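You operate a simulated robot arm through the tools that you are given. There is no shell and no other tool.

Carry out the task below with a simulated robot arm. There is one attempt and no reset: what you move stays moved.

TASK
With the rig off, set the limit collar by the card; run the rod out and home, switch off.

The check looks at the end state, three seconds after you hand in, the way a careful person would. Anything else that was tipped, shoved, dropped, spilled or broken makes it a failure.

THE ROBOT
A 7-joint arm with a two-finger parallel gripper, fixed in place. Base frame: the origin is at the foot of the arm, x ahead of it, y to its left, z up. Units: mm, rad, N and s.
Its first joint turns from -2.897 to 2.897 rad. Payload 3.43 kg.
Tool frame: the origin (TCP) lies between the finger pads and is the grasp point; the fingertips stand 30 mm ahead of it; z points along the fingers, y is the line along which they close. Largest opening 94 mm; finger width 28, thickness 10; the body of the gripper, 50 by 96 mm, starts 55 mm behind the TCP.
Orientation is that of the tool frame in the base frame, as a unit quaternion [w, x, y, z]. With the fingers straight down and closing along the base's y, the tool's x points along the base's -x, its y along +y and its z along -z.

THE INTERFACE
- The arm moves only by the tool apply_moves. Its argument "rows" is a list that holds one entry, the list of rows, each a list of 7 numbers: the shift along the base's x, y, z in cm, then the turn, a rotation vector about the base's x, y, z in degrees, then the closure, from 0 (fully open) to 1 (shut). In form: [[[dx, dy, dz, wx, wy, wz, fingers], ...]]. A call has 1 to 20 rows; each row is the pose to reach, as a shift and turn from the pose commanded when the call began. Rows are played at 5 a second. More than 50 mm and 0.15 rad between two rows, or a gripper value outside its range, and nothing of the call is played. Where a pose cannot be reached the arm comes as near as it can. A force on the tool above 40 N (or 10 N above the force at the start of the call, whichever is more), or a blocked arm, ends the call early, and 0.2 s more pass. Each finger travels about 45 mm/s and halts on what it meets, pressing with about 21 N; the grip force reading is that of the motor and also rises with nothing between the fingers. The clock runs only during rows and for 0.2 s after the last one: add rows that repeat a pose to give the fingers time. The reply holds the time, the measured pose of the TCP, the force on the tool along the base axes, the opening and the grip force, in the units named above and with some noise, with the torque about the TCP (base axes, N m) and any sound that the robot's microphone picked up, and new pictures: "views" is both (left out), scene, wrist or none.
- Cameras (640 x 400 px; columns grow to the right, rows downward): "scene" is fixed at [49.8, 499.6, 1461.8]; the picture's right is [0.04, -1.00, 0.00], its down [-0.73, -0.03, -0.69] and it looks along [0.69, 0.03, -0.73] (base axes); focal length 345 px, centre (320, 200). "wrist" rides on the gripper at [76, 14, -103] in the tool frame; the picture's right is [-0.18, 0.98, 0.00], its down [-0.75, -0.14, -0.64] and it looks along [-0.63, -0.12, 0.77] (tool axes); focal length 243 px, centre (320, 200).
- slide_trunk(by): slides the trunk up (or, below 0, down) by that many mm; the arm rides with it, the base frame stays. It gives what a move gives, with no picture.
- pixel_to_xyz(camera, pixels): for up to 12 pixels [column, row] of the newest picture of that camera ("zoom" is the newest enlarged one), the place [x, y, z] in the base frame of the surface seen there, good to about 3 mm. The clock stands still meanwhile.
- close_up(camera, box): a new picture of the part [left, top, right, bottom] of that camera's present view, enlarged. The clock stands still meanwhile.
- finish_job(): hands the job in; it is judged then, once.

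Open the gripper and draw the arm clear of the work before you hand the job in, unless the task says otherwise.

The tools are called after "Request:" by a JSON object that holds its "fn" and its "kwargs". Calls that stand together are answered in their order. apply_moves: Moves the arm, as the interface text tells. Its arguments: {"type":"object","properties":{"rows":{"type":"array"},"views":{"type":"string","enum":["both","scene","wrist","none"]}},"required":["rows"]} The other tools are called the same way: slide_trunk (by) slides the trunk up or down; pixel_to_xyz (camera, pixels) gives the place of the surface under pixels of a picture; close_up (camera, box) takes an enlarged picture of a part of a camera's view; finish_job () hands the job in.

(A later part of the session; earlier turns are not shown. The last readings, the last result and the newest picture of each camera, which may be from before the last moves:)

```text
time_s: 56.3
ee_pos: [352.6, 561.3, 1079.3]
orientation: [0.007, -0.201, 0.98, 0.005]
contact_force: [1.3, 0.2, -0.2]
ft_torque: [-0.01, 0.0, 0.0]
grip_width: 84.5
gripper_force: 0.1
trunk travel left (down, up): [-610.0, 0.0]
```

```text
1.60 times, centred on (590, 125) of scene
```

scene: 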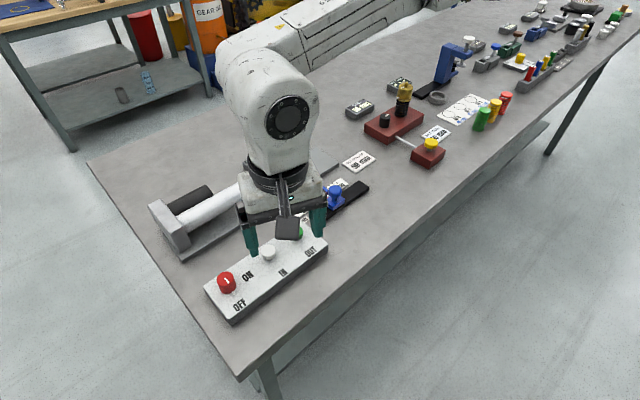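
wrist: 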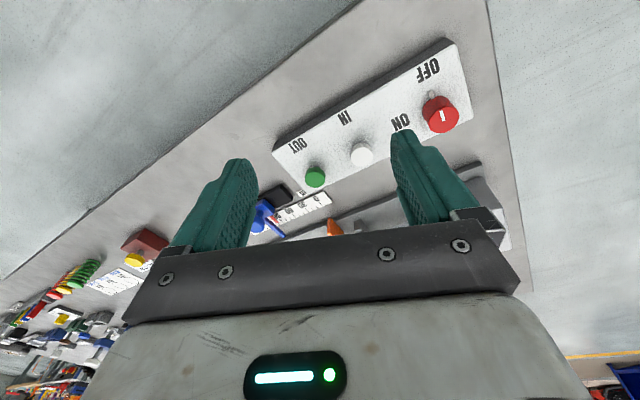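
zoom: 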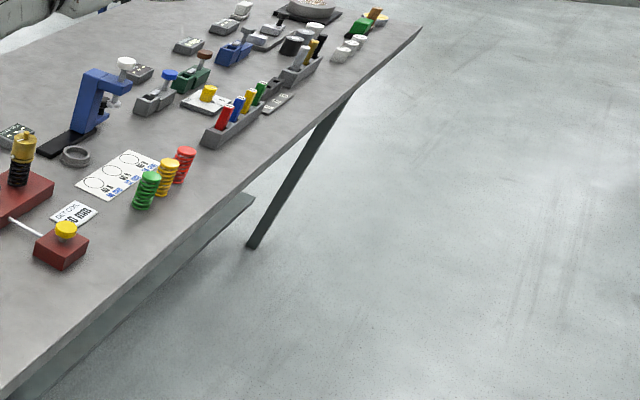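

The elbow is still on the outer side. I lower the hand 70 mm for boom clearance (fingertips ≈980, well above the box) and turn it to θ≈−12°, which leaves room for a +90° turn.

Request:
{"fn": "apply_moves", "kwargs": {"rows": [[[0, 0, -1.2, 0, 0, -5, 0.1], [0, 0, -2.4, 0, 0, -10, 0.1], [0, 0, -3.6, 0, 0, -15, 0.1], [0, 0, -4.8, 0, 0, -20, 0.1], [0, 0, -6.0, 0, 0, -25, 0.1], [0, 0, -7.0, 0, 0, -30, 0.1], [0, 0, -7.0, 0, 0, -35, 0.1], [0, 0, -7.0, 0, 0, -35, 0.1]]]}}

Request:
{"fn": "close_up", "kwargs": {"camera": "scene", "box": [160, 0, 640, 4]}}

```text
time_s: 58.1
ee_pos: [354.1, 563.2, 1011.8]
orientation: [0.011, 0.105, 0.994, 0.006]
contact_force: [0.9, -0.4, 0.0]
ft_torque: [-0.02, 0.04, 0.04]
grip_width: 84.9
gripper_force: 0.1
trunk travel left (down, up): [-610.0, 0.0]
```

scene: 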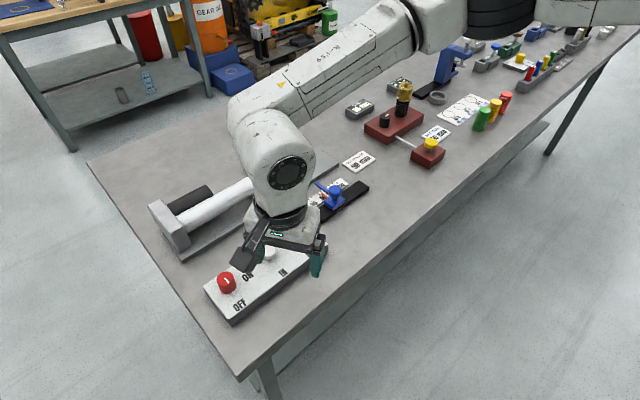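
wrist: 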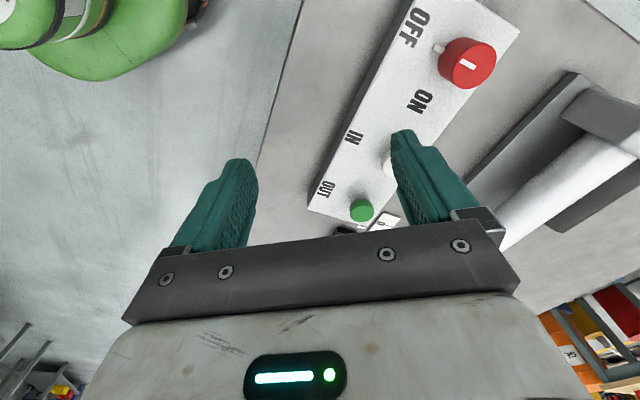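

```text
1.33 times, centred on (400, 2) of scene
```

zoom: 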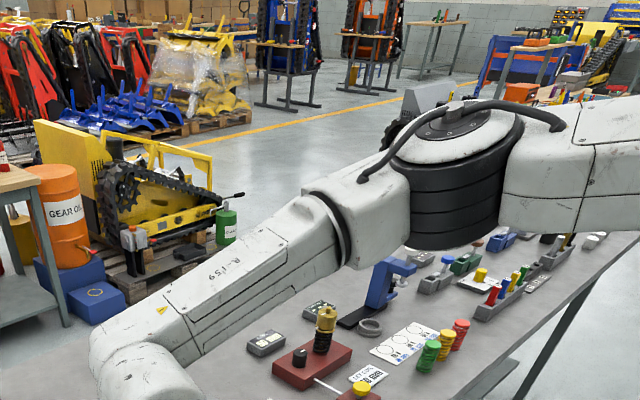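

θ is −12° with a ~1.4° tilt, which I trim while moving over the switch knob at (363,680), z≈1045.

Request:
{"fn": "apply_moves", "kwargs": {"rows": [[[0.1, 1.3, 0.4, -0.3, 0.6, 0, 0.1], [0.2, 2.6, 0.8, -0.55, 1.3, 0, 0.1], [0.3, 3.9, 1.2, -0.55, 1.3, 0, 0.1], [0.4, 5.2, 1.6, -0.55, 1.3, 0, 0.1], [0.5, 6.5, 2.0, -0.55, 1.3, 0, 0.1], [0.6, 7.8, 2.4, -0.55, 1.3, 0, 0.1], [0.7, 9.1, 2.8, -0.55, 1.3, 0, 0.1], [0.8, 10.4, 3.4, -0.55, 1.3, 0, 0.1], [0.86, 11.4, 3.6, -0.55, 1.3, 0, 0.1], [0.86, 11.7, 3.6, -0.55, 1.3, 0, 0.1], [0.86, 11.7, 3.6, -0.55, 1.3, 0, 0.1]]]}}

Request:
{"fn": "close_up", "kwargs": {"camera": "wrist", "box": [240, 50, 400, 150]}}

```text
time_s: 60.5
ee_pos: [363.3, 681.2, 1047.2]
orientation: [0.0, 0.103, 0.995, -0.001]
contact_force: [0.8, -0.7, -0.7]
ft_torque: [0.01, 0.0, 0.01]
grip_width: 84.4
gripper_force: 0.0
trunk travel left (down, up): [-610.0, 0.0]
```

scene: 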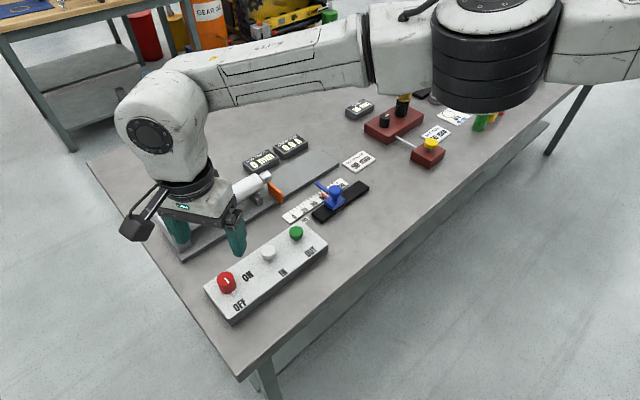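
wrist: 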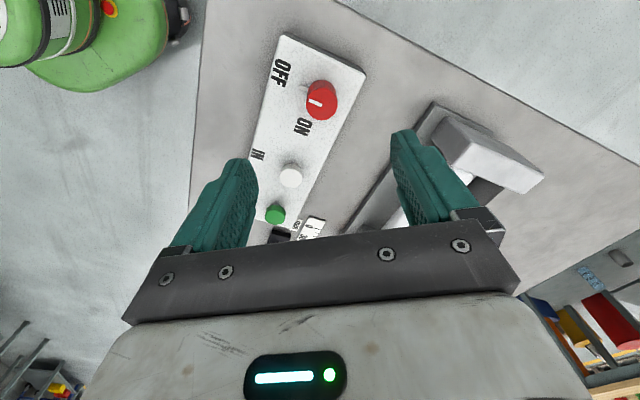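

```text
4.00 times, centred on (320, 100) of wrist
```

zoom: 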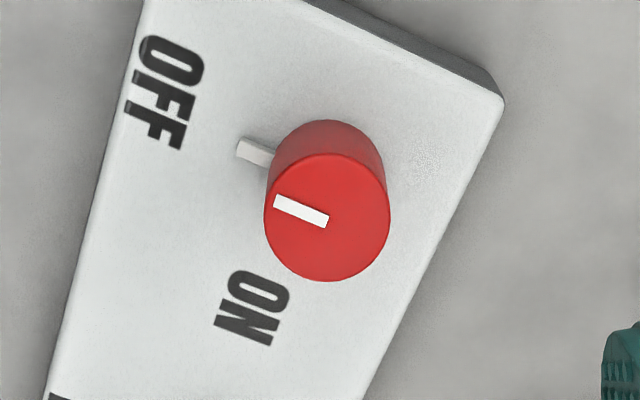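

The knob sits about 2 mm further in y than the TCP. I shift 1.3 mm and raise 8 mm for reach, and then descend with the trunk in two stages.

Request:
{"fn": "apply_moves", "kwargs": {"rows": [[[0, 0, 0.4, 0, 0, 0, 0.1], [-0.03, 0.08, 0.8, 0, 0, 0, 0.1], [-0.03, 0.13, 0.8, 0, 0, 0, 0.1], [-0.03, 0.13, 0.8, 0, 0, 0, 0.1]]], "views": "none"}}

Request:
{"fn": "slide_trunk", "kwargs": {"by": -90}}

Request:
{"fn": "close_up", "kwargs": {"camera": "wrist", "box": [200, 40, 440, 190]}}

Request:
{"fn": "close_up", "kwargs": {"camera": "scene", "box": [160, 200, 320, 320]}}

```text
time_s: 61.5
ee_pos: [363.8, 683.0, 1055.7]
orientation: [0.001, 0.103, 0.995, -0.001]
contact_force: [0.8, -1.2, 0.2]
ft_torque: [0.04, 0.02, -0.03]
grip_width: 84.4
gripper_force: 0.0
trunk travel left (down, up): [-610.0, 0.0]
```

```text
time_s: 62.7
ee_pos: [362.7, 682.0, 966.1]
orientation: [0.001, 0.104, 0.995, -0.001]
contact_force: [-0.4, -0.6, -0.3]
ft_torque: [0.04, -0.01, -0.01]
grip_width: 84.5
gripper_force: 0.0
trunk travel left (down, up): [-520.0, 90.0]
```

```text
2.67 times, centred on (320, 115) of wrist
```

zoom: 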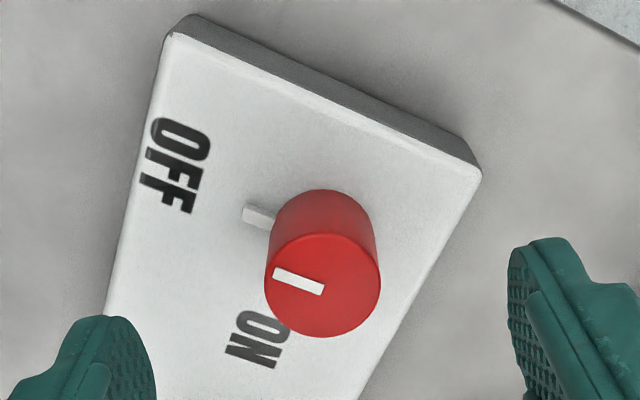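

```text
3.33 times, centred on (240, 260) of scene
```

zoom: 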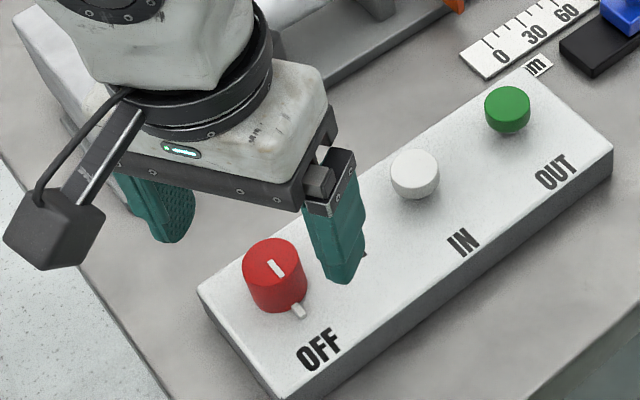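

Alignment is good: the knob is at (321,147) in the wrist view against a predicted (320,146). I lower the trunk the last 34 mm so that the fingertips straddle the knob, about 12 mm above the box.

Request:
{"fn": "slide_trunk", "kwargs": {"by": -34}}

Request:
{"fn": "close_up", "kwargs": {"camera": "wrist", "box": [200, 80, 440, 230]}}

Request:
{"fn": "close_up", "kwargs": {"camera": "scene", "box": [160, 220, 320, 320]}}

```text
time_s: 63.5
ee_pos: [362.2, 683.5, 932.2]
orientation: [0.0, 0.103, 0.995, 0.0]
contact_force: [0.0, -0.1, 0.3]
ft_torque: [0.01, 0.01, -0.02]
grip_width: 84.5
gripper_force: 0.0
trunk travel left (down, up): [-486.0, 124.0]
```

```text
2.67 times, centred on (320, 155) of wrist
```

zoom: 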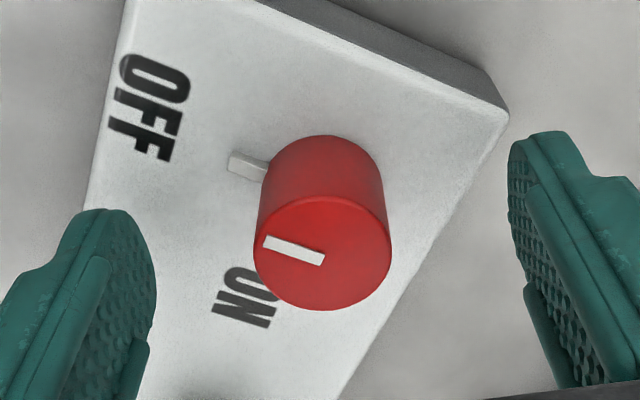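

```text
4.00 times, centred on (240, 270) of scene
```

zoom: 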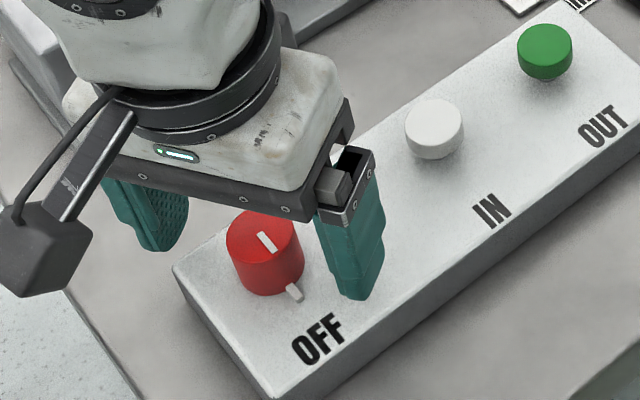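

The fingers straddle the knob, tips about 12 mm above the box. I close gently on it.

Request:
{"fn": "apply_moves", "kwargs": {"rows": [[[0, 0, 0, 0, 0, 0, 0.3], [0, 0, 0, 0, 0, 0, 0.5], [0, 0, 0, 0, 0, 0, 0.6], [0, 0, 0, 0, 0, 0, 0.7], [0, 0, 0, 0, 0, 0, 0.74], [0, 0, 0, 0, 0, 0, 0.74]]]}}

Request:
{"fn": "close_up", "kwargs": {"camera": "wrist", "box": [200, 80, 440, 230]}}

```text
time_s: 64.9
ee_pos: [361.7, 681.5, 931.9]
orientation: [-0.001, 0.104, 0.995, -0.002]
contact_force: [0.3, 2.8, -0.3]
ft_torque: [0.29, -0.04, -0.02]
grip_width: 29.4
gripper_force: 45.2
trunk travel left (down, up): [-486.0, 124.0]
```

scene: 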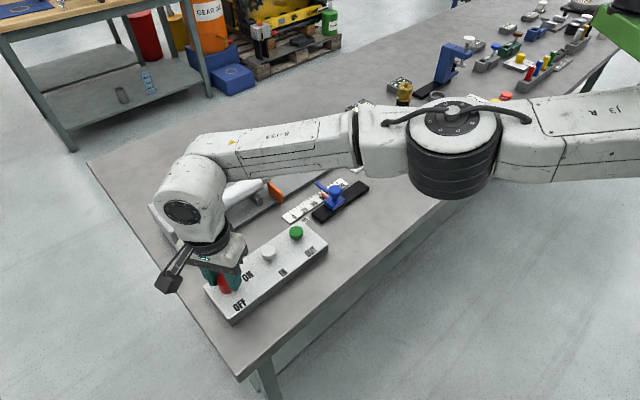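
wrist: 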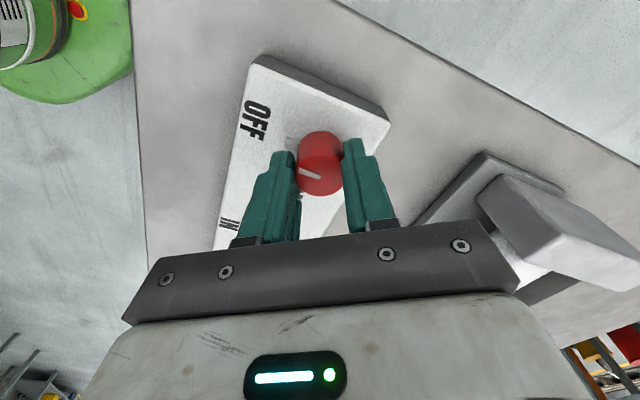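

```text
2.67 times, centred on (320, 155) of wrist
```

zoom: 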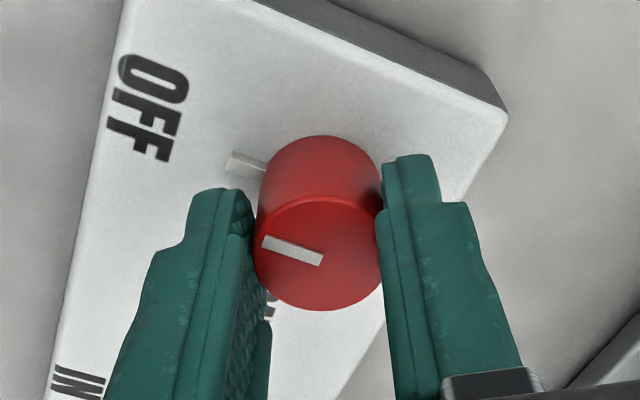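

The knob is gripped (29.4 mm) with only ~3 N side force. I turn it +30° about vertical (OFF→ON direction) and check that it follows.

Request:
{"fn": "apply_moves", "kwargs": {"rows": [[[0, 0, 0, 0, 0, 6, 0.74], [0, 0, 0, 0, 0, 12, 0.74], [0, 0, 0, 0, 0, 18, 0.74], [0, 0, 0, 0, 0, 24, 0.74], [0, 0, 0, 0, 0, 30, 0.74], [0, 0, 0, 0, 0, 30, 0.74]]]}}

Request:
{"fn": "close_up", "kwargs": {"camera": "scene", "box": [190, 240, 310, 320]}}

Request:
{"fn": "close_up", "kwargs": {"camera": "wrist", "box": [200, 80, 440, 230]}}

```text
time_s: 66.3
ee_pos: [363.6, 682.0, 931.3]
orientation: [0.0, -0.158, 0.987, -0.001]
contact_force: [0.5, -4.8, -0.1]
ft_torque: [0.26, -0.53, -0.01]
grip_width: 29.4
gripper_force: 45.1
trunk travel left (down, up): [-486.0, 124.0]
```

scene: 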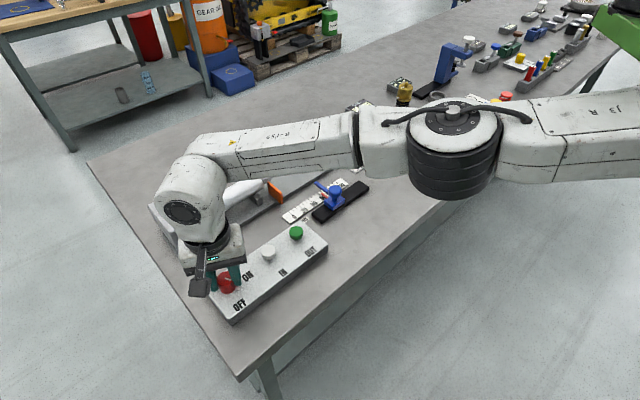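
wrist: 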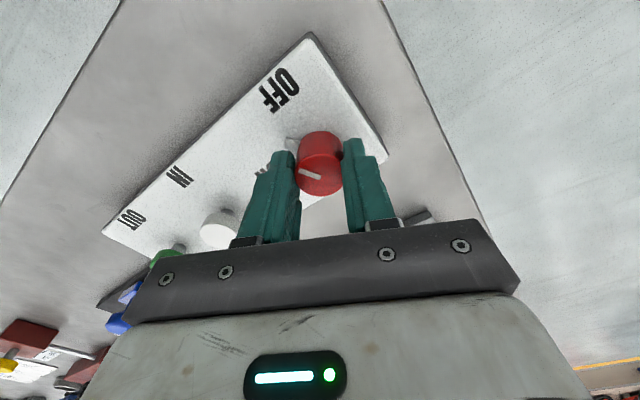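

```text
5.00 times, centred on (250, 280) of scene
```

zoom: 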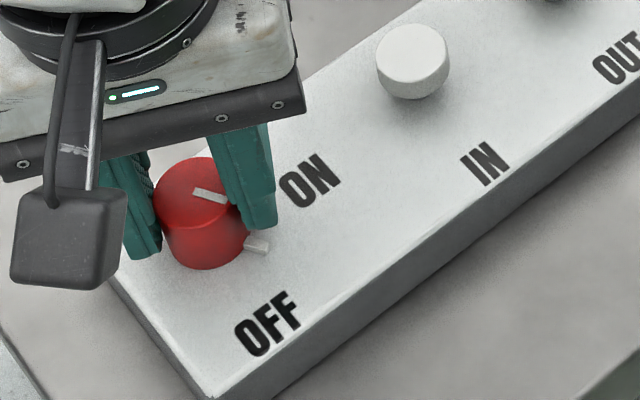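

```text
2.67 times, centred on (320, 155) of wrist
```

zoom: 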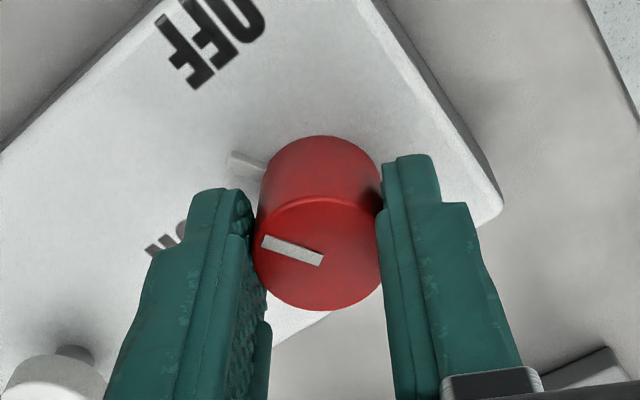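

The knob follows the hand well (nub turned about 30°). I turn a further 30° and then look again.

Request:
{"fn": "apply_moves", "kwargs": {"rows": [[[0, 0, 0, 0, 0, 6, 0.74], [0, 0, 0, 0, 0, 12, 0.74], [0, 0, 0, 0, 0, 18, 0.74], [0, 0, 0, 0, 0, 24, 0.74], [0, 0, 0, 0, 0, 30, 0.74], [0, 0, 0, 0, 0, 36, 0.74], [0, 0, 0, 0, 0, 36, 0.74]]], "views": "scene"}}

Request:
{"fn": "close_up", "kwargs": {"camera": "scene", "box": [190, 240, 310, 320]}}

Request:
{"fn": "close_up", "kwargs": {"camera": "scene", "box": [235, 120, 335, 190]}}

```text
time_s: 67.9
ee_pos: [363.0, 680.5, 931.9]
orientation: [0.0, -0.455, 0.891, 0.0]
contact_force: [2.9, -17.2, 1.2]
ft_torque: [0.02, -0.37, 0.02]
grip_width: 29.4
gripper_force: 44.7
trunk travel left (down, up): [-486.0, 124.0]
```

scene: 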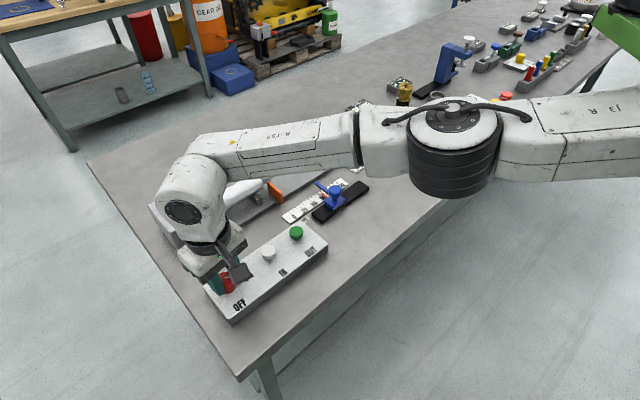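

```text
5.00 times, centred on (250, 280) of scene
```

zoom: 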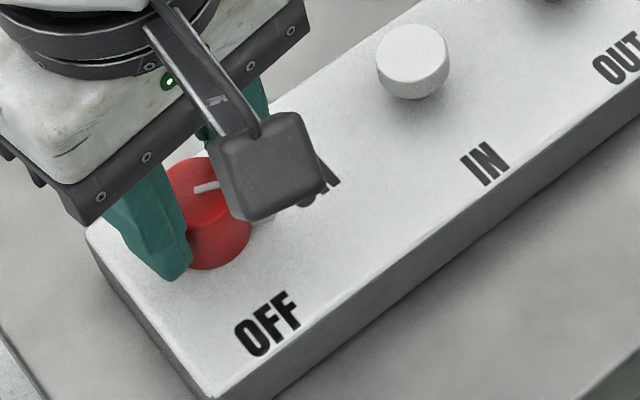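

```text
5.71 times, centred on (285, 155) of scene
```

zoom: 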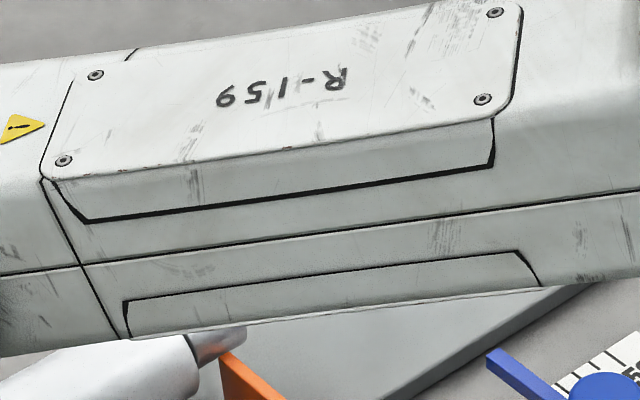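

Rotated 66° so far; a −17 N y-force shows that my pivot is about 2 mm too far in +y. I relieve that (dy −2 mm) while turning the remaining ~25°.

Request:
{"fn": "apply_moves", "kwargs": {"rows": [[[0, -0.1, 0, 0, 0, 3, 0.74], [0, -0.2, 0, 0, 0, 8, 0.74], [0, -0.2, 0, 0, 0, 13, 0.74], [0, -0.2, 0, 0, 0, 18, 0.74], [0, -0.2, 0, 0, 0, 22, 0.74], [0, -0.2, 0, 0, 0, 25, 0.74], [0, -0.2, 0, 0, 0, 25, 0.74]]]}}

Request:
{"fn": "close_up", "kwargs": {"camera": "scene", "box": [190, 240, 310, 320]}}

Request:
{"fn": "close_up", "kwargs": {"camera": "wrist", "box": [200, 80, 440, 230]}}

```text
time_s: 69.5
ee_pos: [364.9, 681.3, 931.5]
orientation: [0.001, -0.637, 0.771, 0.0]
contact_force: [9.4, 2.6, -3.3]
ft_torque: [1.07, -0.15, -0.35]
grip_width: 29.3
gripper_force: 45.0
trunk travel left (down, up): [-486.0, 124.0]
```

scene: 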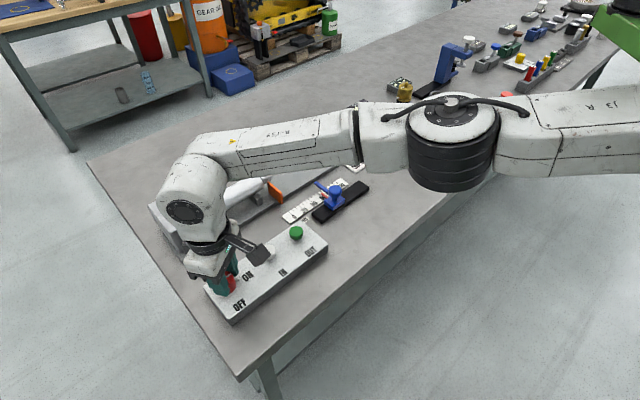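
wrist: 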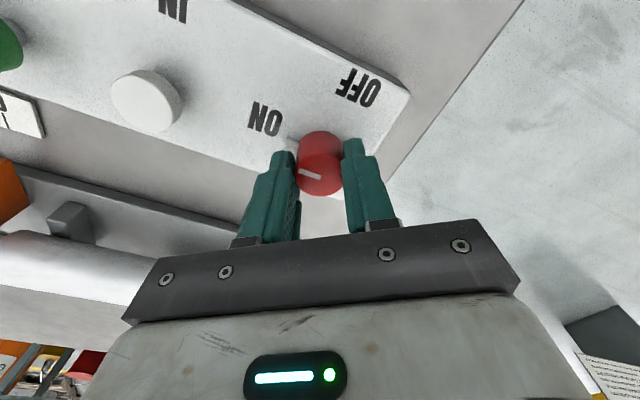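

```text
5.00 times, centred on (250, 280) of scene
```

zoom: 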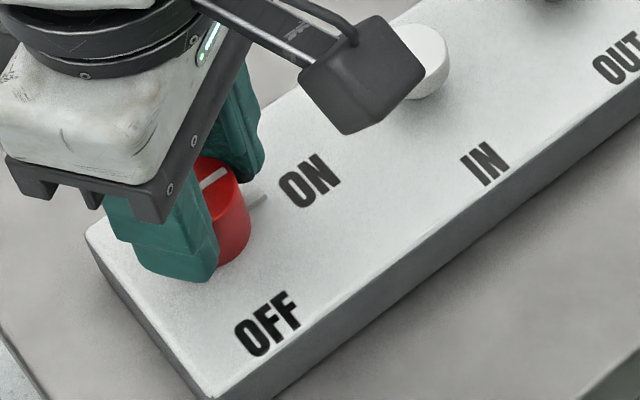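

```text
2.67 times, centred on (320, 155) of wrist
```

zoom: 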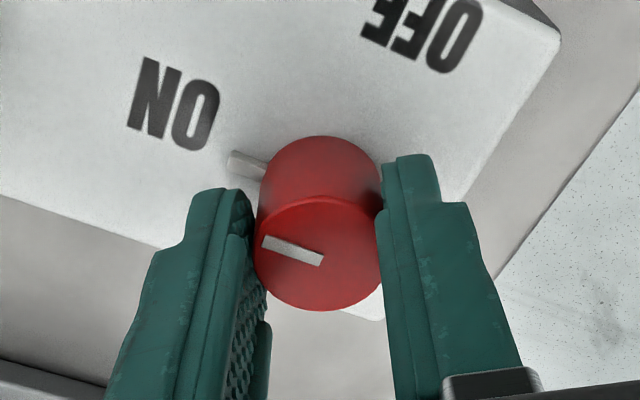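

The nub now points at ON (total ≈91°, with a little stop torque). I open the fingers and rise with the trunk.

Request:
{"fn": "apply_moves", "kwargs": {"rows": [[[0, 0, 0, 0, 0, 0, 0.6], [0, 0, 0, 0, 0, 0, 0.4], [0, 0, 0, 0, 0, 0, 0.2], [0, 0, 0, 0, 0, 0, 0.1], [0, 0, 0, 0, 0, 0, 0.1]]], "views": "none"}}

Request:
{"fn": "slide_trunk", "kwargs": {"by": 90}}

Request:
{"fn": "close_up", "kwargs": {"camera": "scene", "box": [160, 140, 360, 320]}}

```text
time_s: 70.7
ee_pos: [362.8, 679.8, 931.6]
orientation: [0.001, -0.636, 0.772, 0.0]
contact_force: [-0.1, 0.8, 0.2]
ft_torque: [0.02, 0.01, 0.04]
grip_width: 84.7
gripper_force: 0.1
trunk travel left (down, up): [-486.0, 124.0]
```

```text
time_s: 72.0
ee_pos: [363.7, 680.4, 1021.2]
orientation: [0.001, -0.637, 0.771, -0.001]
contact_force: [0.5, -1.0, 0.2]
ft_torque: [-0.01, -0.01, 0.02]
grip_width: 84.6
gripper_force: 0.0
trunk travel left (down, up): [-576.0, 34.0]
```

```text
2.22 times, centred on (260, 230) of scene
```

zoom: 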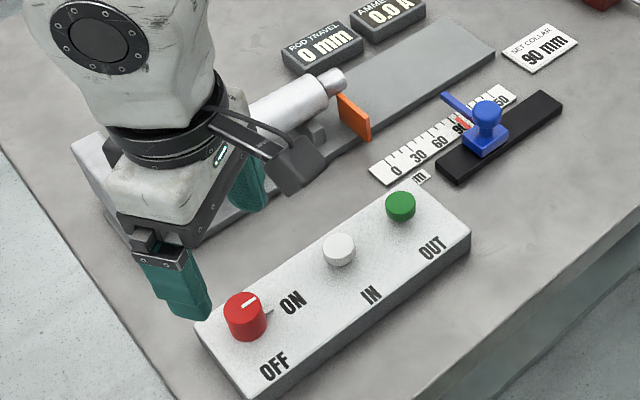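

The switch is ON and displays read 0 mm / 0.0 A. I raise the trunk to the top, then close the fingers and move over the green OUT button at (478,564).

Request:
{"fn": "slide_trunk", "kwargs": {"by": 34}}

Request:
{"fn": "apply_moves", "kwargs": {"rows": [[[0.5, -0.5, -1.0, 0, 0, -3, 0.2], [1.5, -1.5, -2.0, 0, 0, -6, 0.4], [2.5, -2.5, -3.0, 0, 0, -9, 0.6], [3.5, -3.5, -4.0, 0, 0, -12, 0.8], [4.5, -4.6, -5.0, 0, 0, -15, 1.0], [5.5, -5.6, -5.5, 0, 0, -18, 1.0], [6.5, -6.6, -5.5, 0, 0, -21, 1.0], [7.5, -7.6, -5.5, 0, 0, -24, 1.0], [8.5, -8.7, -5.5, 0, 0, -27, 1.0], [9.5, -9.7, -5.5, 0, 0, -30, 1.0], [10.5, -10.7, -5.5, 0, 0, -32, 1.0], [11.4, -11.6, -5.5, 0, 0, -34, 1.0], [11.4, -11.6, -5.5, 0, 0, -34, 1.0]]]}}

Request:
{"fn": "close_up", "kwargs": {"camera": "wrist", "box": [240, 60, 400, 160]}}

```text
time_s: 72.7
ee_pos: [362.6, 680.6, 1055.7]
orientation: [0.001, -0.636, 0.771, -0.001]
contact_force: [0.4, 1.0, 0.3]
ft_torque: [0.02, -0.04, 0.03]
grip_width: 84.6
gripper_force: 0.0
trunk travel left (down, up): [-610.0, 0.0]
```

```text
time_s: 75.5
ee_pos: [478.1, 564.8, 1001.6]
orientation: [0.0, -0.382, 0.924, -0.001]
contact_force: [0.5, -0.4, 0.1]
ft_torque: [-0.01, 0.0, -0.01]
grip_width: 0.0
gripper_force: 20.8
trunk travel left (down, up): [-610.0, 0.0]
```

scene: 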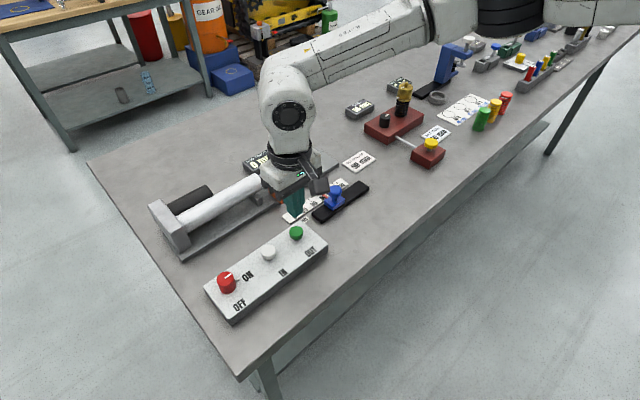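
wrist: 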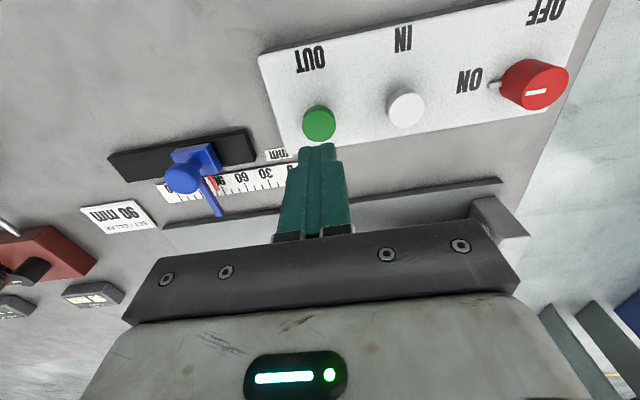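

```text
4.00 times, centred on (320, 110) of wrist
```

zoom: 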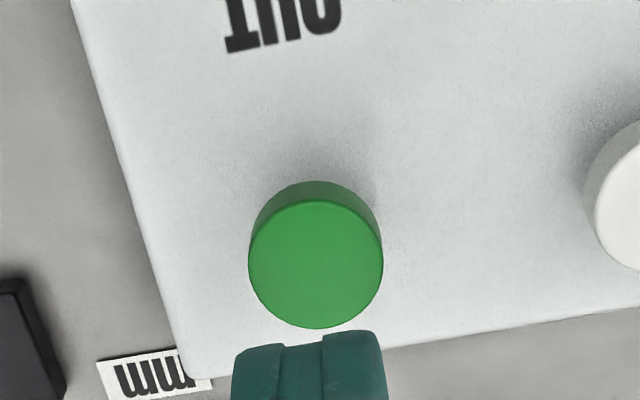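

The green button is about 3 mm off my axis (center ≈(481,566)). I correct and descend to about 6 mm above its top.

Request:
{"fn": "apply_moves", "kwargs": {"rows": [[[0.15, 0.05, -1.2, 0, 0, 0, 1.0], [0.29, 0.11, -2.4, 0, 0, 0, 1.0], [0.29, 0.11, -3.6, 0, 0, 0, 1.0], [0.29, 0.11, -4.4, 0, 0, 0, 1.0], [0.29, 0.11, -5.0, 0, 0, 0, 1.0], [0.29, 0.11, -5.0, 0, 0, 0, 1.0]]]}}

Request:
{"fn": "close_up", "kwargs": {"camera": "wrist", "box": [240, 100, 400, 200]}}

Request:
{"fn": "close_up", "kwargs": {"camera": "scene", "box": [200, 120, 360, 240]}}

```text
time_s: 76.9
ee_pos: [479.2, 565.4, 950.1]
orientation: [0.001, -0.383, 0.924, -0.001]
contact_force: [0.0, -0.1, 0.3]
ft_torque: [0.02, 0.0, -0.03]
grip_width: 0.1
gripper_force: 20.8
trunk travel left (down, up): [-610.0, 0.0]
```

scene: 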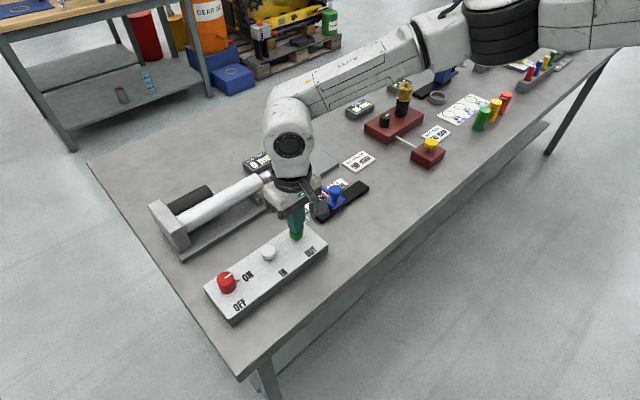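
wrist: 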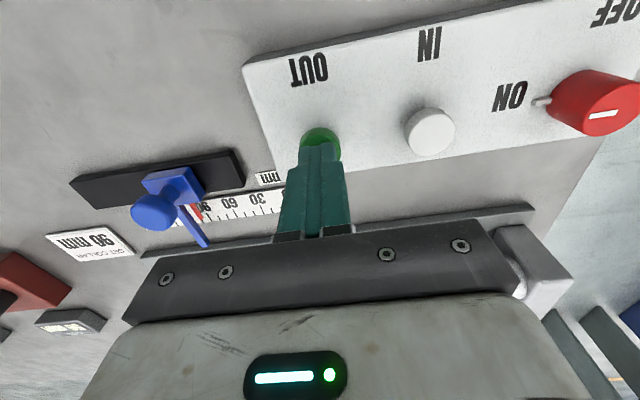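

```text
4.00 times, centred on (320, 150) of wrist
```

zoom: 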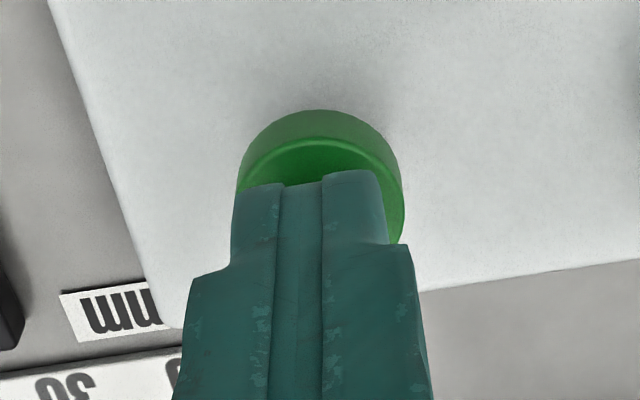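

```text
3.33 times, centred on (280, 180) of scene
```

zoom: 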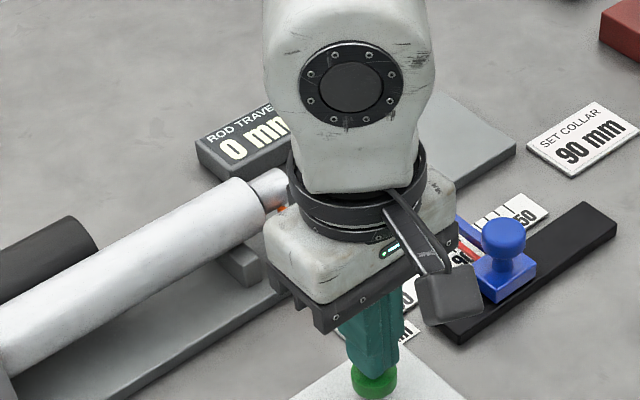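

The fingertips are centred over the green button and ROD TRAVEL "0 mm" is still readable. I make one short test press (down ~12 mm and back) to learn how it behaves.

Request:
{"fn": "apply_moves", "kwargs": {"rows": [[[0, 0, -0.5, 0, 0, 0, 1.0], [0, 0, -0.8, 0, 0, 0, 1.0], [0, 0, -1.1, 0, 0, 0, 1.0], [0, 0, -0.5, 0, 0, 0, 1.0], [0, 0, 0, 0, 0, 0, 1.0]]], "views": "scene"}}

Request:
{"fn": "close_up", "kwargs": {"camera": "scene", "box": [200, 120, 360, 240]}}

```text
time_s: 78.1
ee_pos: [479.6, 565.1, 950.8]
orientation: [0.0, -0.384, 0.923, -0.001]
contact_force: [-0.1, 0.1, 0.0]
ft_torque: [0.02, -0.04, 0.01]
grip_width: 0.1
gripper_force: 20.9
trunk travel left (down, up): [-610.0, 0.0]
```

scene: 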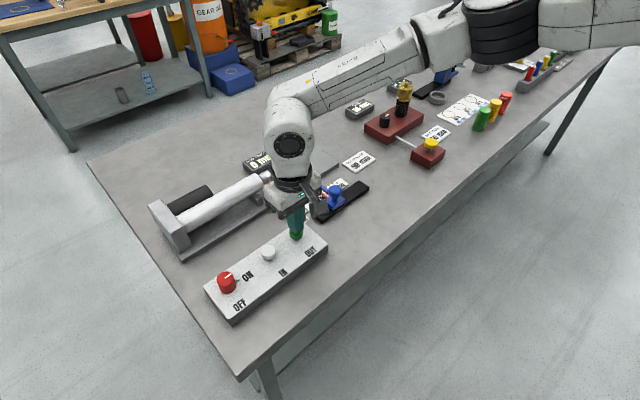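

```text
3.33 times, centred on (280, 180) of scene
```

zoom: 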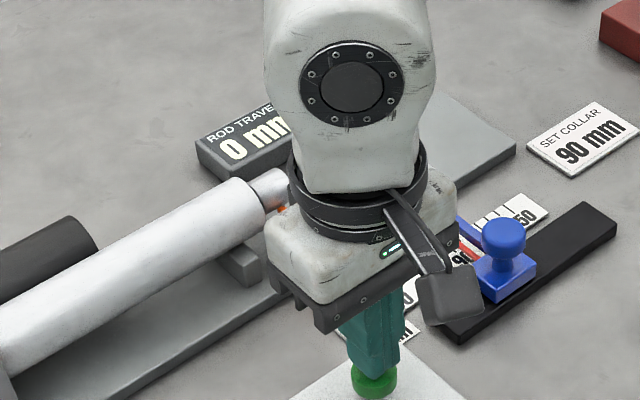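

No rod motion from that quick press. I press down and stay at about 8 mm below this height to read the force.

Request:
{"fn": "apply_moves", "kwargs": {"rows": [[[0, 0, -0.4, 0, 0, 0, 1.0], [0, 0, -0.6, 0, 0, 0, 1.0], [0, 0, -0.8, 0, 0, 0, 1.0], [0, 0, -0.9, 0, 0, 0, 1.0]]], "views": "scene"}}

Request:
{"fn": "close_up", "kwargs": {"camera": "scene", "box": [200, 120, 360, 240]}}

```text
time_s: 79.1
ee_pos: [480.9, 565.5, 942.1]
orientation: [0.0, -0.383, 0.924, -0.001]
contact_force: [-0.4, 1.3, 0.5]
ft_torque: [0.03, -0.04, 0.02]
grip_width: 0.0
gripper_force: 21.1
trunk travel left (down, up): [-610.0, 0.0]
```

scene: 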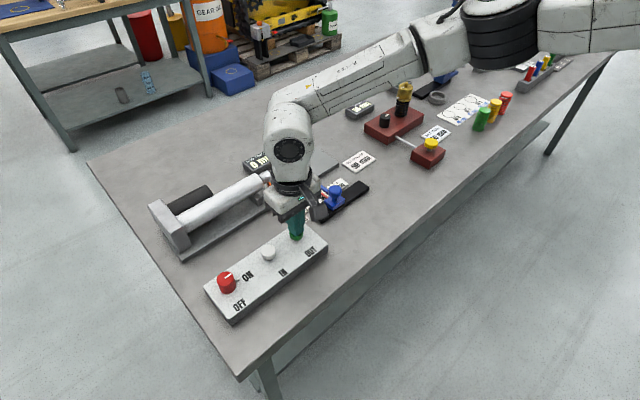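

```text
3.33 times, centred on (280, 180) of scene
```

zoom: 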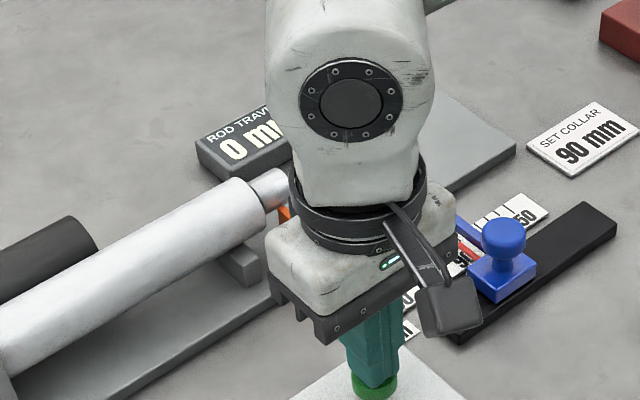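

At fingertip z≈912 there is no force yet. I continue down in small steps, watching force and rod travel.

Request:
{"fn": "apply_moves", "kwargs": {"rows": [[[0, 0, -0.15, 0, 0, 0, 1.0], [0, 0, -0.3, 0, 0, 0, 1.0], [0, 0, -0.4, 0, 0, 0, 1.0]]], "views": "scene"}}

Request:
{"fn": "close_up", "kwargs": {"camera": "scene", "box": [200, 120, 360, 240]}}

```text
time_s: 79.9
ee_pos: [480.0, 564.6, 938.0]
orientation: [0.001, -0.383, 0.924, -0.001]
contact_force: [1.4, -0.5, 1.8]
ft_torque: [0.03, -0.04, 0.0]
grip_width: 0.0
gripper_force: 20.6
trunk travel left (down, up): [-610.0, 0.0]
heard: click
```

scene: 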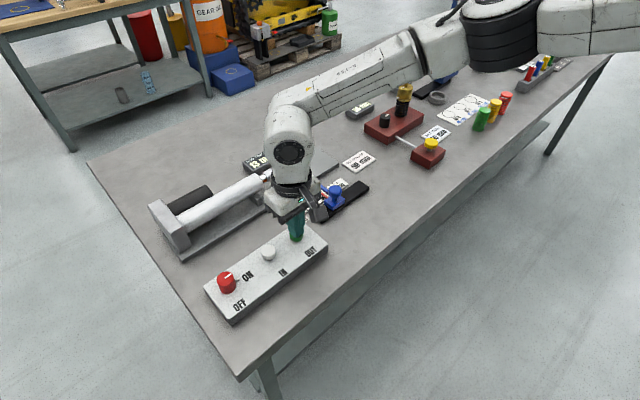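

```text
3.33 times, centred on (280, 180) of scene
```

zoom: 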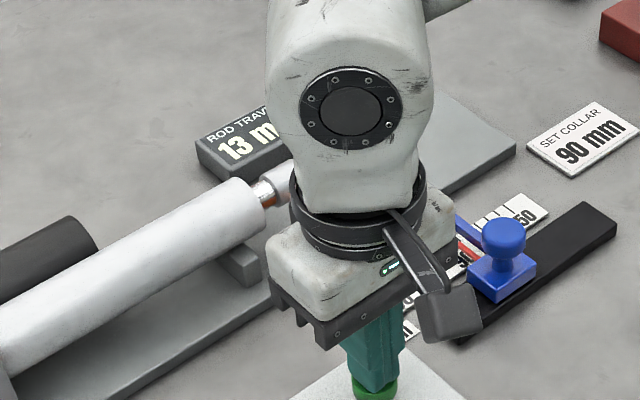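

A click, and ROD TRAVEL now reads 13 mm: the rod is running out. I hold the button for one more row and read the speed.

Request:
{"fn": "apply_moves", "kwargs": {"rows": [[[0, 0, 0, 0, 0, 0, 1.0]]], "views": "scene"}}

Request:
{"fn": "close_up", "kwargs": {"camera": "scene", "box": [200, 120, 360, 240]}}

```text
time_s: 80.3
ee_pos: [479.6, 566.2, 936.8]
orientation: [0.0, -0.384, 0.923, -0.001]
contact_force: [1.4, -0.5, 2.2]
ft_torque: [0.03, -0.03, 0.01]
grip_width: 0.0
gripper_force: 21.5
trunk travel left (down, up): [-610.0, 0.0]
```

scene: 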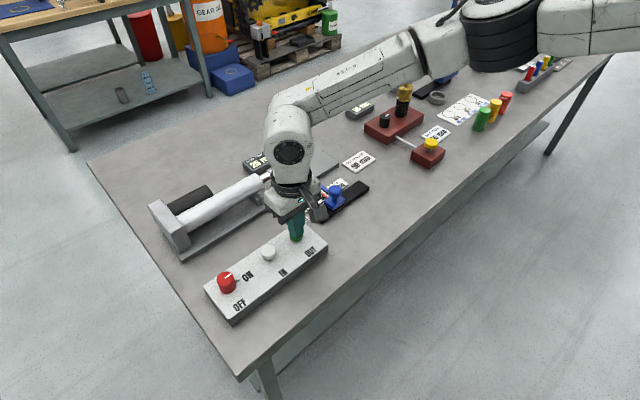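

```text
3.33 times, centred on (280, 180) of scene
```

zoom: 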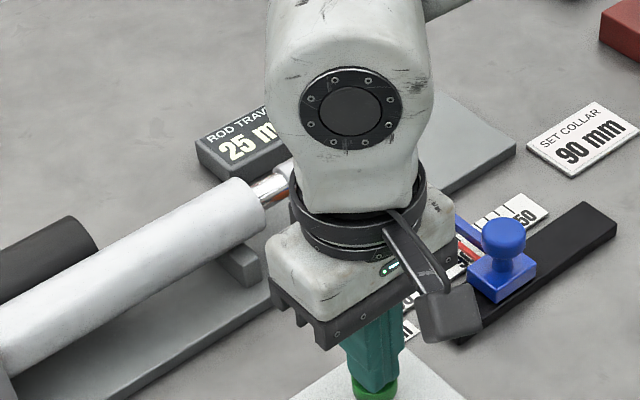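

The rod runs at about 30 mm/s while the button is held (25 mm now). I hold 1.6 s more, expecting about 73 mm.

Request:
{"fn": "apply_moves", "kwargs": {"rows": [[[0, 0, 0, 0, 0, 0, 1.0], [0, 0, 0, 0, 0, 0, 1.0], [0, 0, 0, 0, 0, 0, 1.0], [0, 0, 0, 0, 0, 0, 1.0], [0, 0, 0, 0, 0, 0, 1.0], [0, 0, 0, 0, 0, 0, 1.0], [0, 0, 0, 0, 0, 0, 1.0]]], "views": "scene"}}

Request:
{"fn": "close_up", "kwargs": {"camera": "scene", "box": [200, 120, 360, 240]}}

```text
time_s: 81.9
ee_pos: [479.5, 565.8, 939.0]
orientation: [0.0, -0.383, 0.924, -0.001]
contact_force: [0.2, -0.8, 0.5]
ft_torque: [-0.02, 0.04, 0.0]
grip_width: 0.2
gripper_force: 21.3
trunk travel left (down, up): [-610.0, 0.0]
```

scene: 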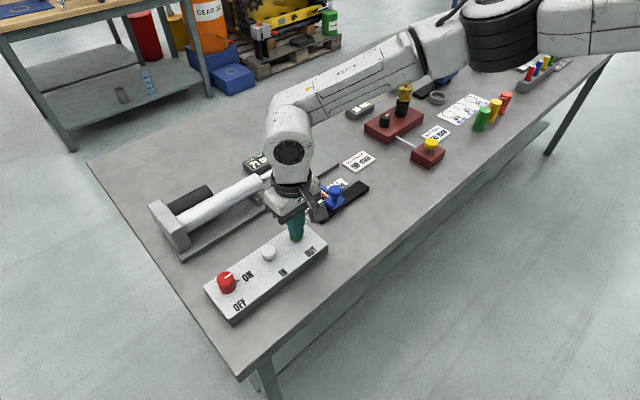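

```text
3.33 times, centred on (280, 180) of scene
```

zoom: 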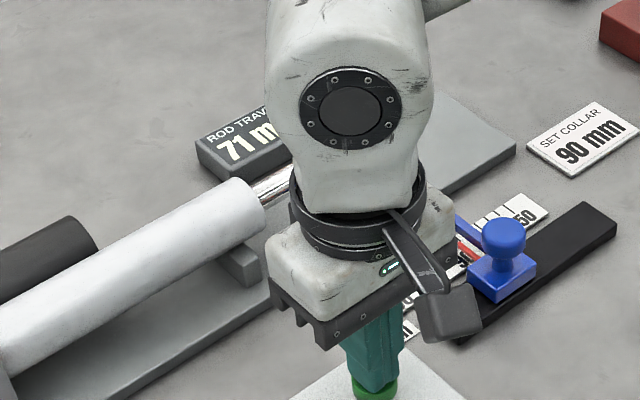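

ROD TRAVEL reads 71 mm. I hold one more row (to about 83 mm).

Request:
{"fn": "apply_moves", "kwargs": {"rows": [[[0, 0, -0.05, 0, 0, 0, 1.0]]], "views": "scene"}}

Request:
{"fn": "close_up", "kwargs": {"camera": "scene", "box": [200, 120, 360, 240]}}

```text
time_s: 82.3
ee_pos: [479.0, 566.3, 936.9]
orientation: [0.0, -0.384, 0.923, -0.001]
contact_force: [0.2, -0.9, 1.4]
ft_torque: [-0.04, 0.02, 0.03]
grip_width: 0.0
gripper_force: 21.0
trunk travel left (down, up): [-610.0, 0.0]
```

scene: 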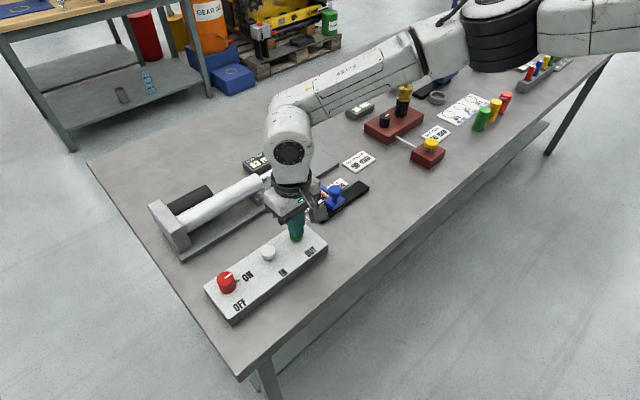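

```text
3.33 times, centred on (280, 180) of scene
```

zoom: 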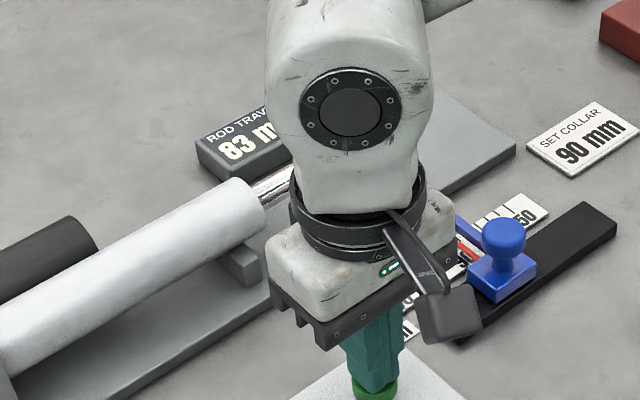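

83 mm. One more row should bring the flag against the collar at about 90; I hold and look.

Request:
{"fn": "apply_moves", "kwargs": {"rows": [[[0, 0, 0, 0, 0, 0, 1.0]]], "views": "scene"}}

Request:
{"fn": "close_up", "kwargs": {"camera": "scene", "box": [200, 120, 360, 240]}}

```text
time_s: 82.7
ee_pos: [480.5, 566.8, 936.8]
orientation: [0.0, -0.383, 0.924, -0.001]
contact_force: [0.0, -0.1, 2.6]
ft_torque: [0.04, 0.01, -0.06]
grip_width: 0.0
gripper_force: 20.4
trunk travel left (down, up): [-610.0, 0.0]
```

scene: 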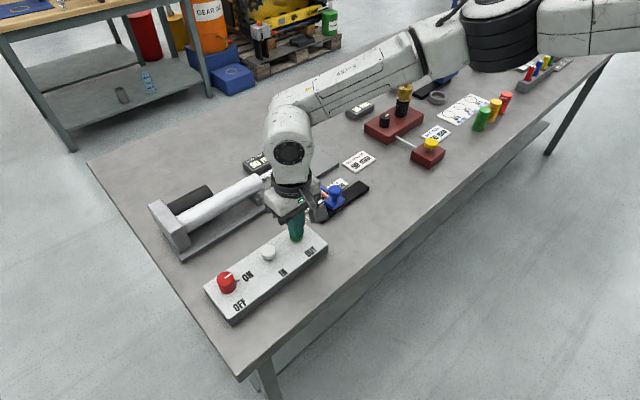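

```text
3.33 times, centred on (280, 180) of scene
```

zoom: 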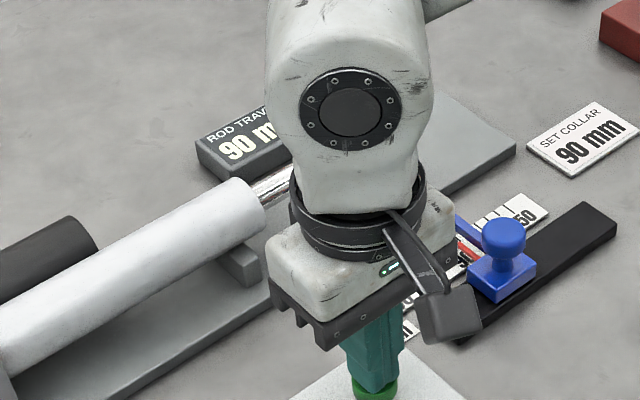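

ROD TRAVEL reads 90 mm: the rod stopped at the collar. I release the button by rising 30 mm and check the readouts.

Request:
{"fn": "apply_moves", "kwargs": {"rows": [[[0, 0, 1.0, 0, 0, 0, 1.0], [0, 0, 2.0, 0, 0, 0, 1.0], [0, 0, 3.5, 0, 0, 0, 1.0], [0, 0, 5.0, 0, 0, 0, 1.0]]]}}

Request:
{"fn": "close_up", "kwargs": {"camera": "scene", "box": [200, 120, 360, 240]}}

Request:
{"fn": "close_up", "kwargs": {"camera": "wrist", "box": [80, 60, 480, 260]}}

```text
time_s: 83.7
ee_pos: [480.8, 565.9, 987.4]
orientation: [0.001, -0.383, 0.924, 0.0]
contact_force: [0.6, -0.1, 0.3]
ft_torque: [0.02, -0.01, 0.0]
grip_width: 0.1
gripper_force: 20.7
trunk travel left (down, up): [-610.0, 0.0]
```

scene: 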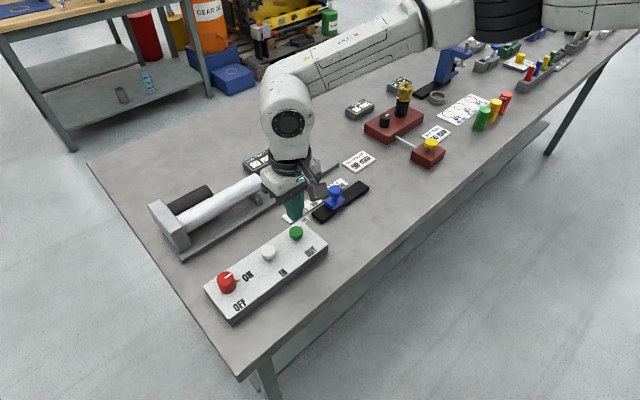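
wrist: 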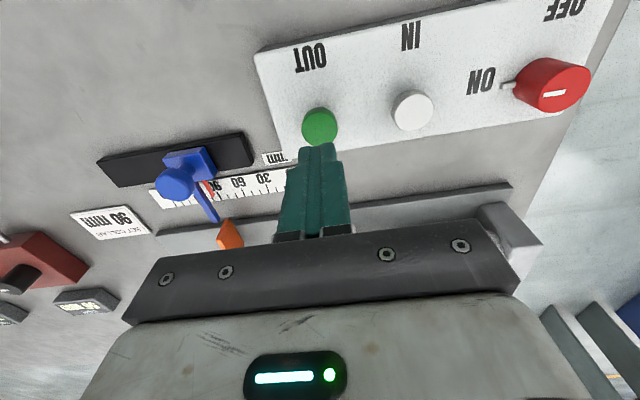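

```text
3.33 times, centred on (280, 180) of scene
```

zoom: 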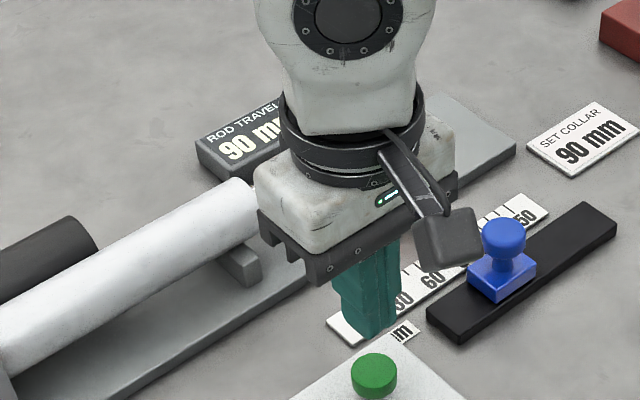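

```text
1.60 times, centred on (280, 160) of wrist
```

zoom: 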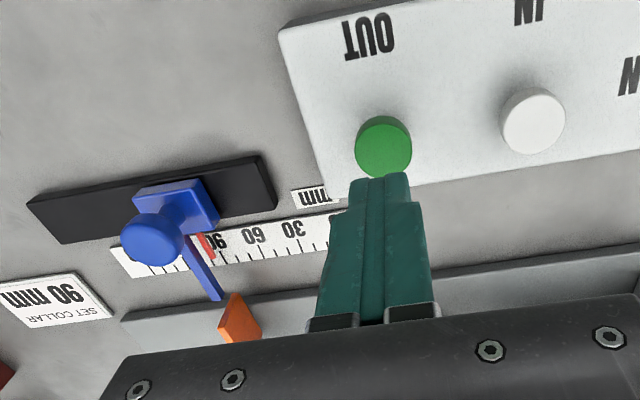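

The rod stays at 90 with the flag against the collar arm. I move over the white IN button (about 49.5 mm back along the box).

Request:
{"fn": "apply_moves", "kwargs": {"rows": [[[-1.0, 1.0, 0.5, 0, 0, 0, 1.0], [-2.0, 2.0, 1.0, 0, 0, 0, 1.0], [-3.0, 3.0, 1.0, 0, 0, 0, 1.0], [-4.0, 4.0, 1.0, 0, 0, 0, 1.0], [-4.95, 4.93, 1.0, 0, 0, 0, 1.0], [-4.95, 4.93, 1.0, 0, 0, 0, 1.0]]]}}

Request:
{"fn": "close_up", "kwargs": {"camera": "wrist", "box": [240, 60, 400, 160]}}

```text
time_s: 85.1
ee_pos: [430.4, 614.9, 996.9]
orientation: [0.0, -0.383, 0.924, -0.001]
contact_force: [-0.1, 0.0, 0.0]
ft_torque: [0.02, -0.03, 0.0]
grip_width: 0.0
gripper_force: 21.0
trunk travel left (down, up): [-610.0, 0.0]
```

scene: 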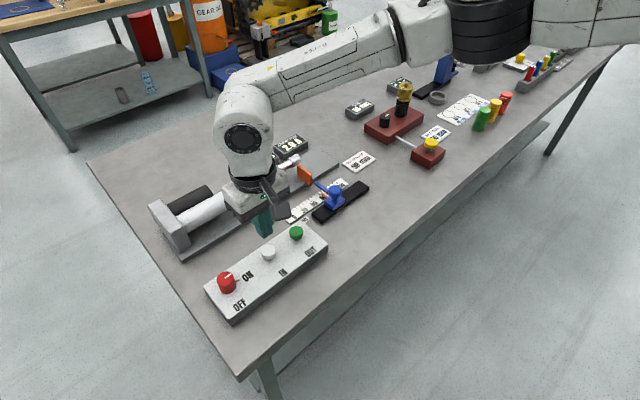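
wrist: 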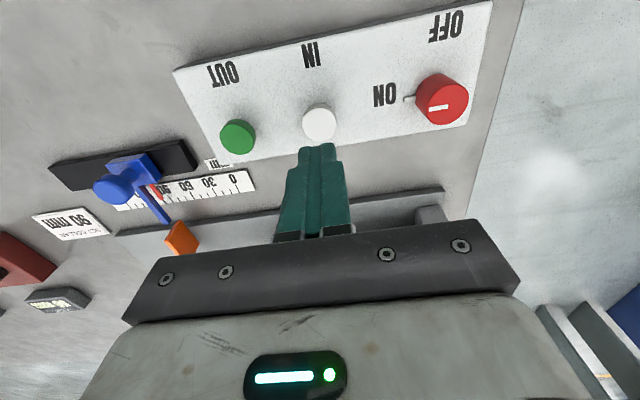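

```text
4.00 times, centred on (320, 110) of wrist
```

zoom: 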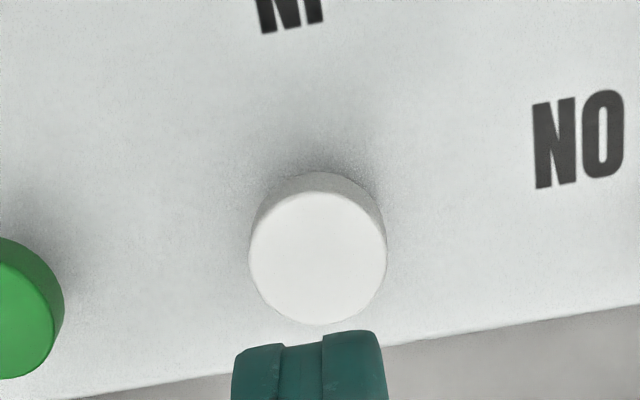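

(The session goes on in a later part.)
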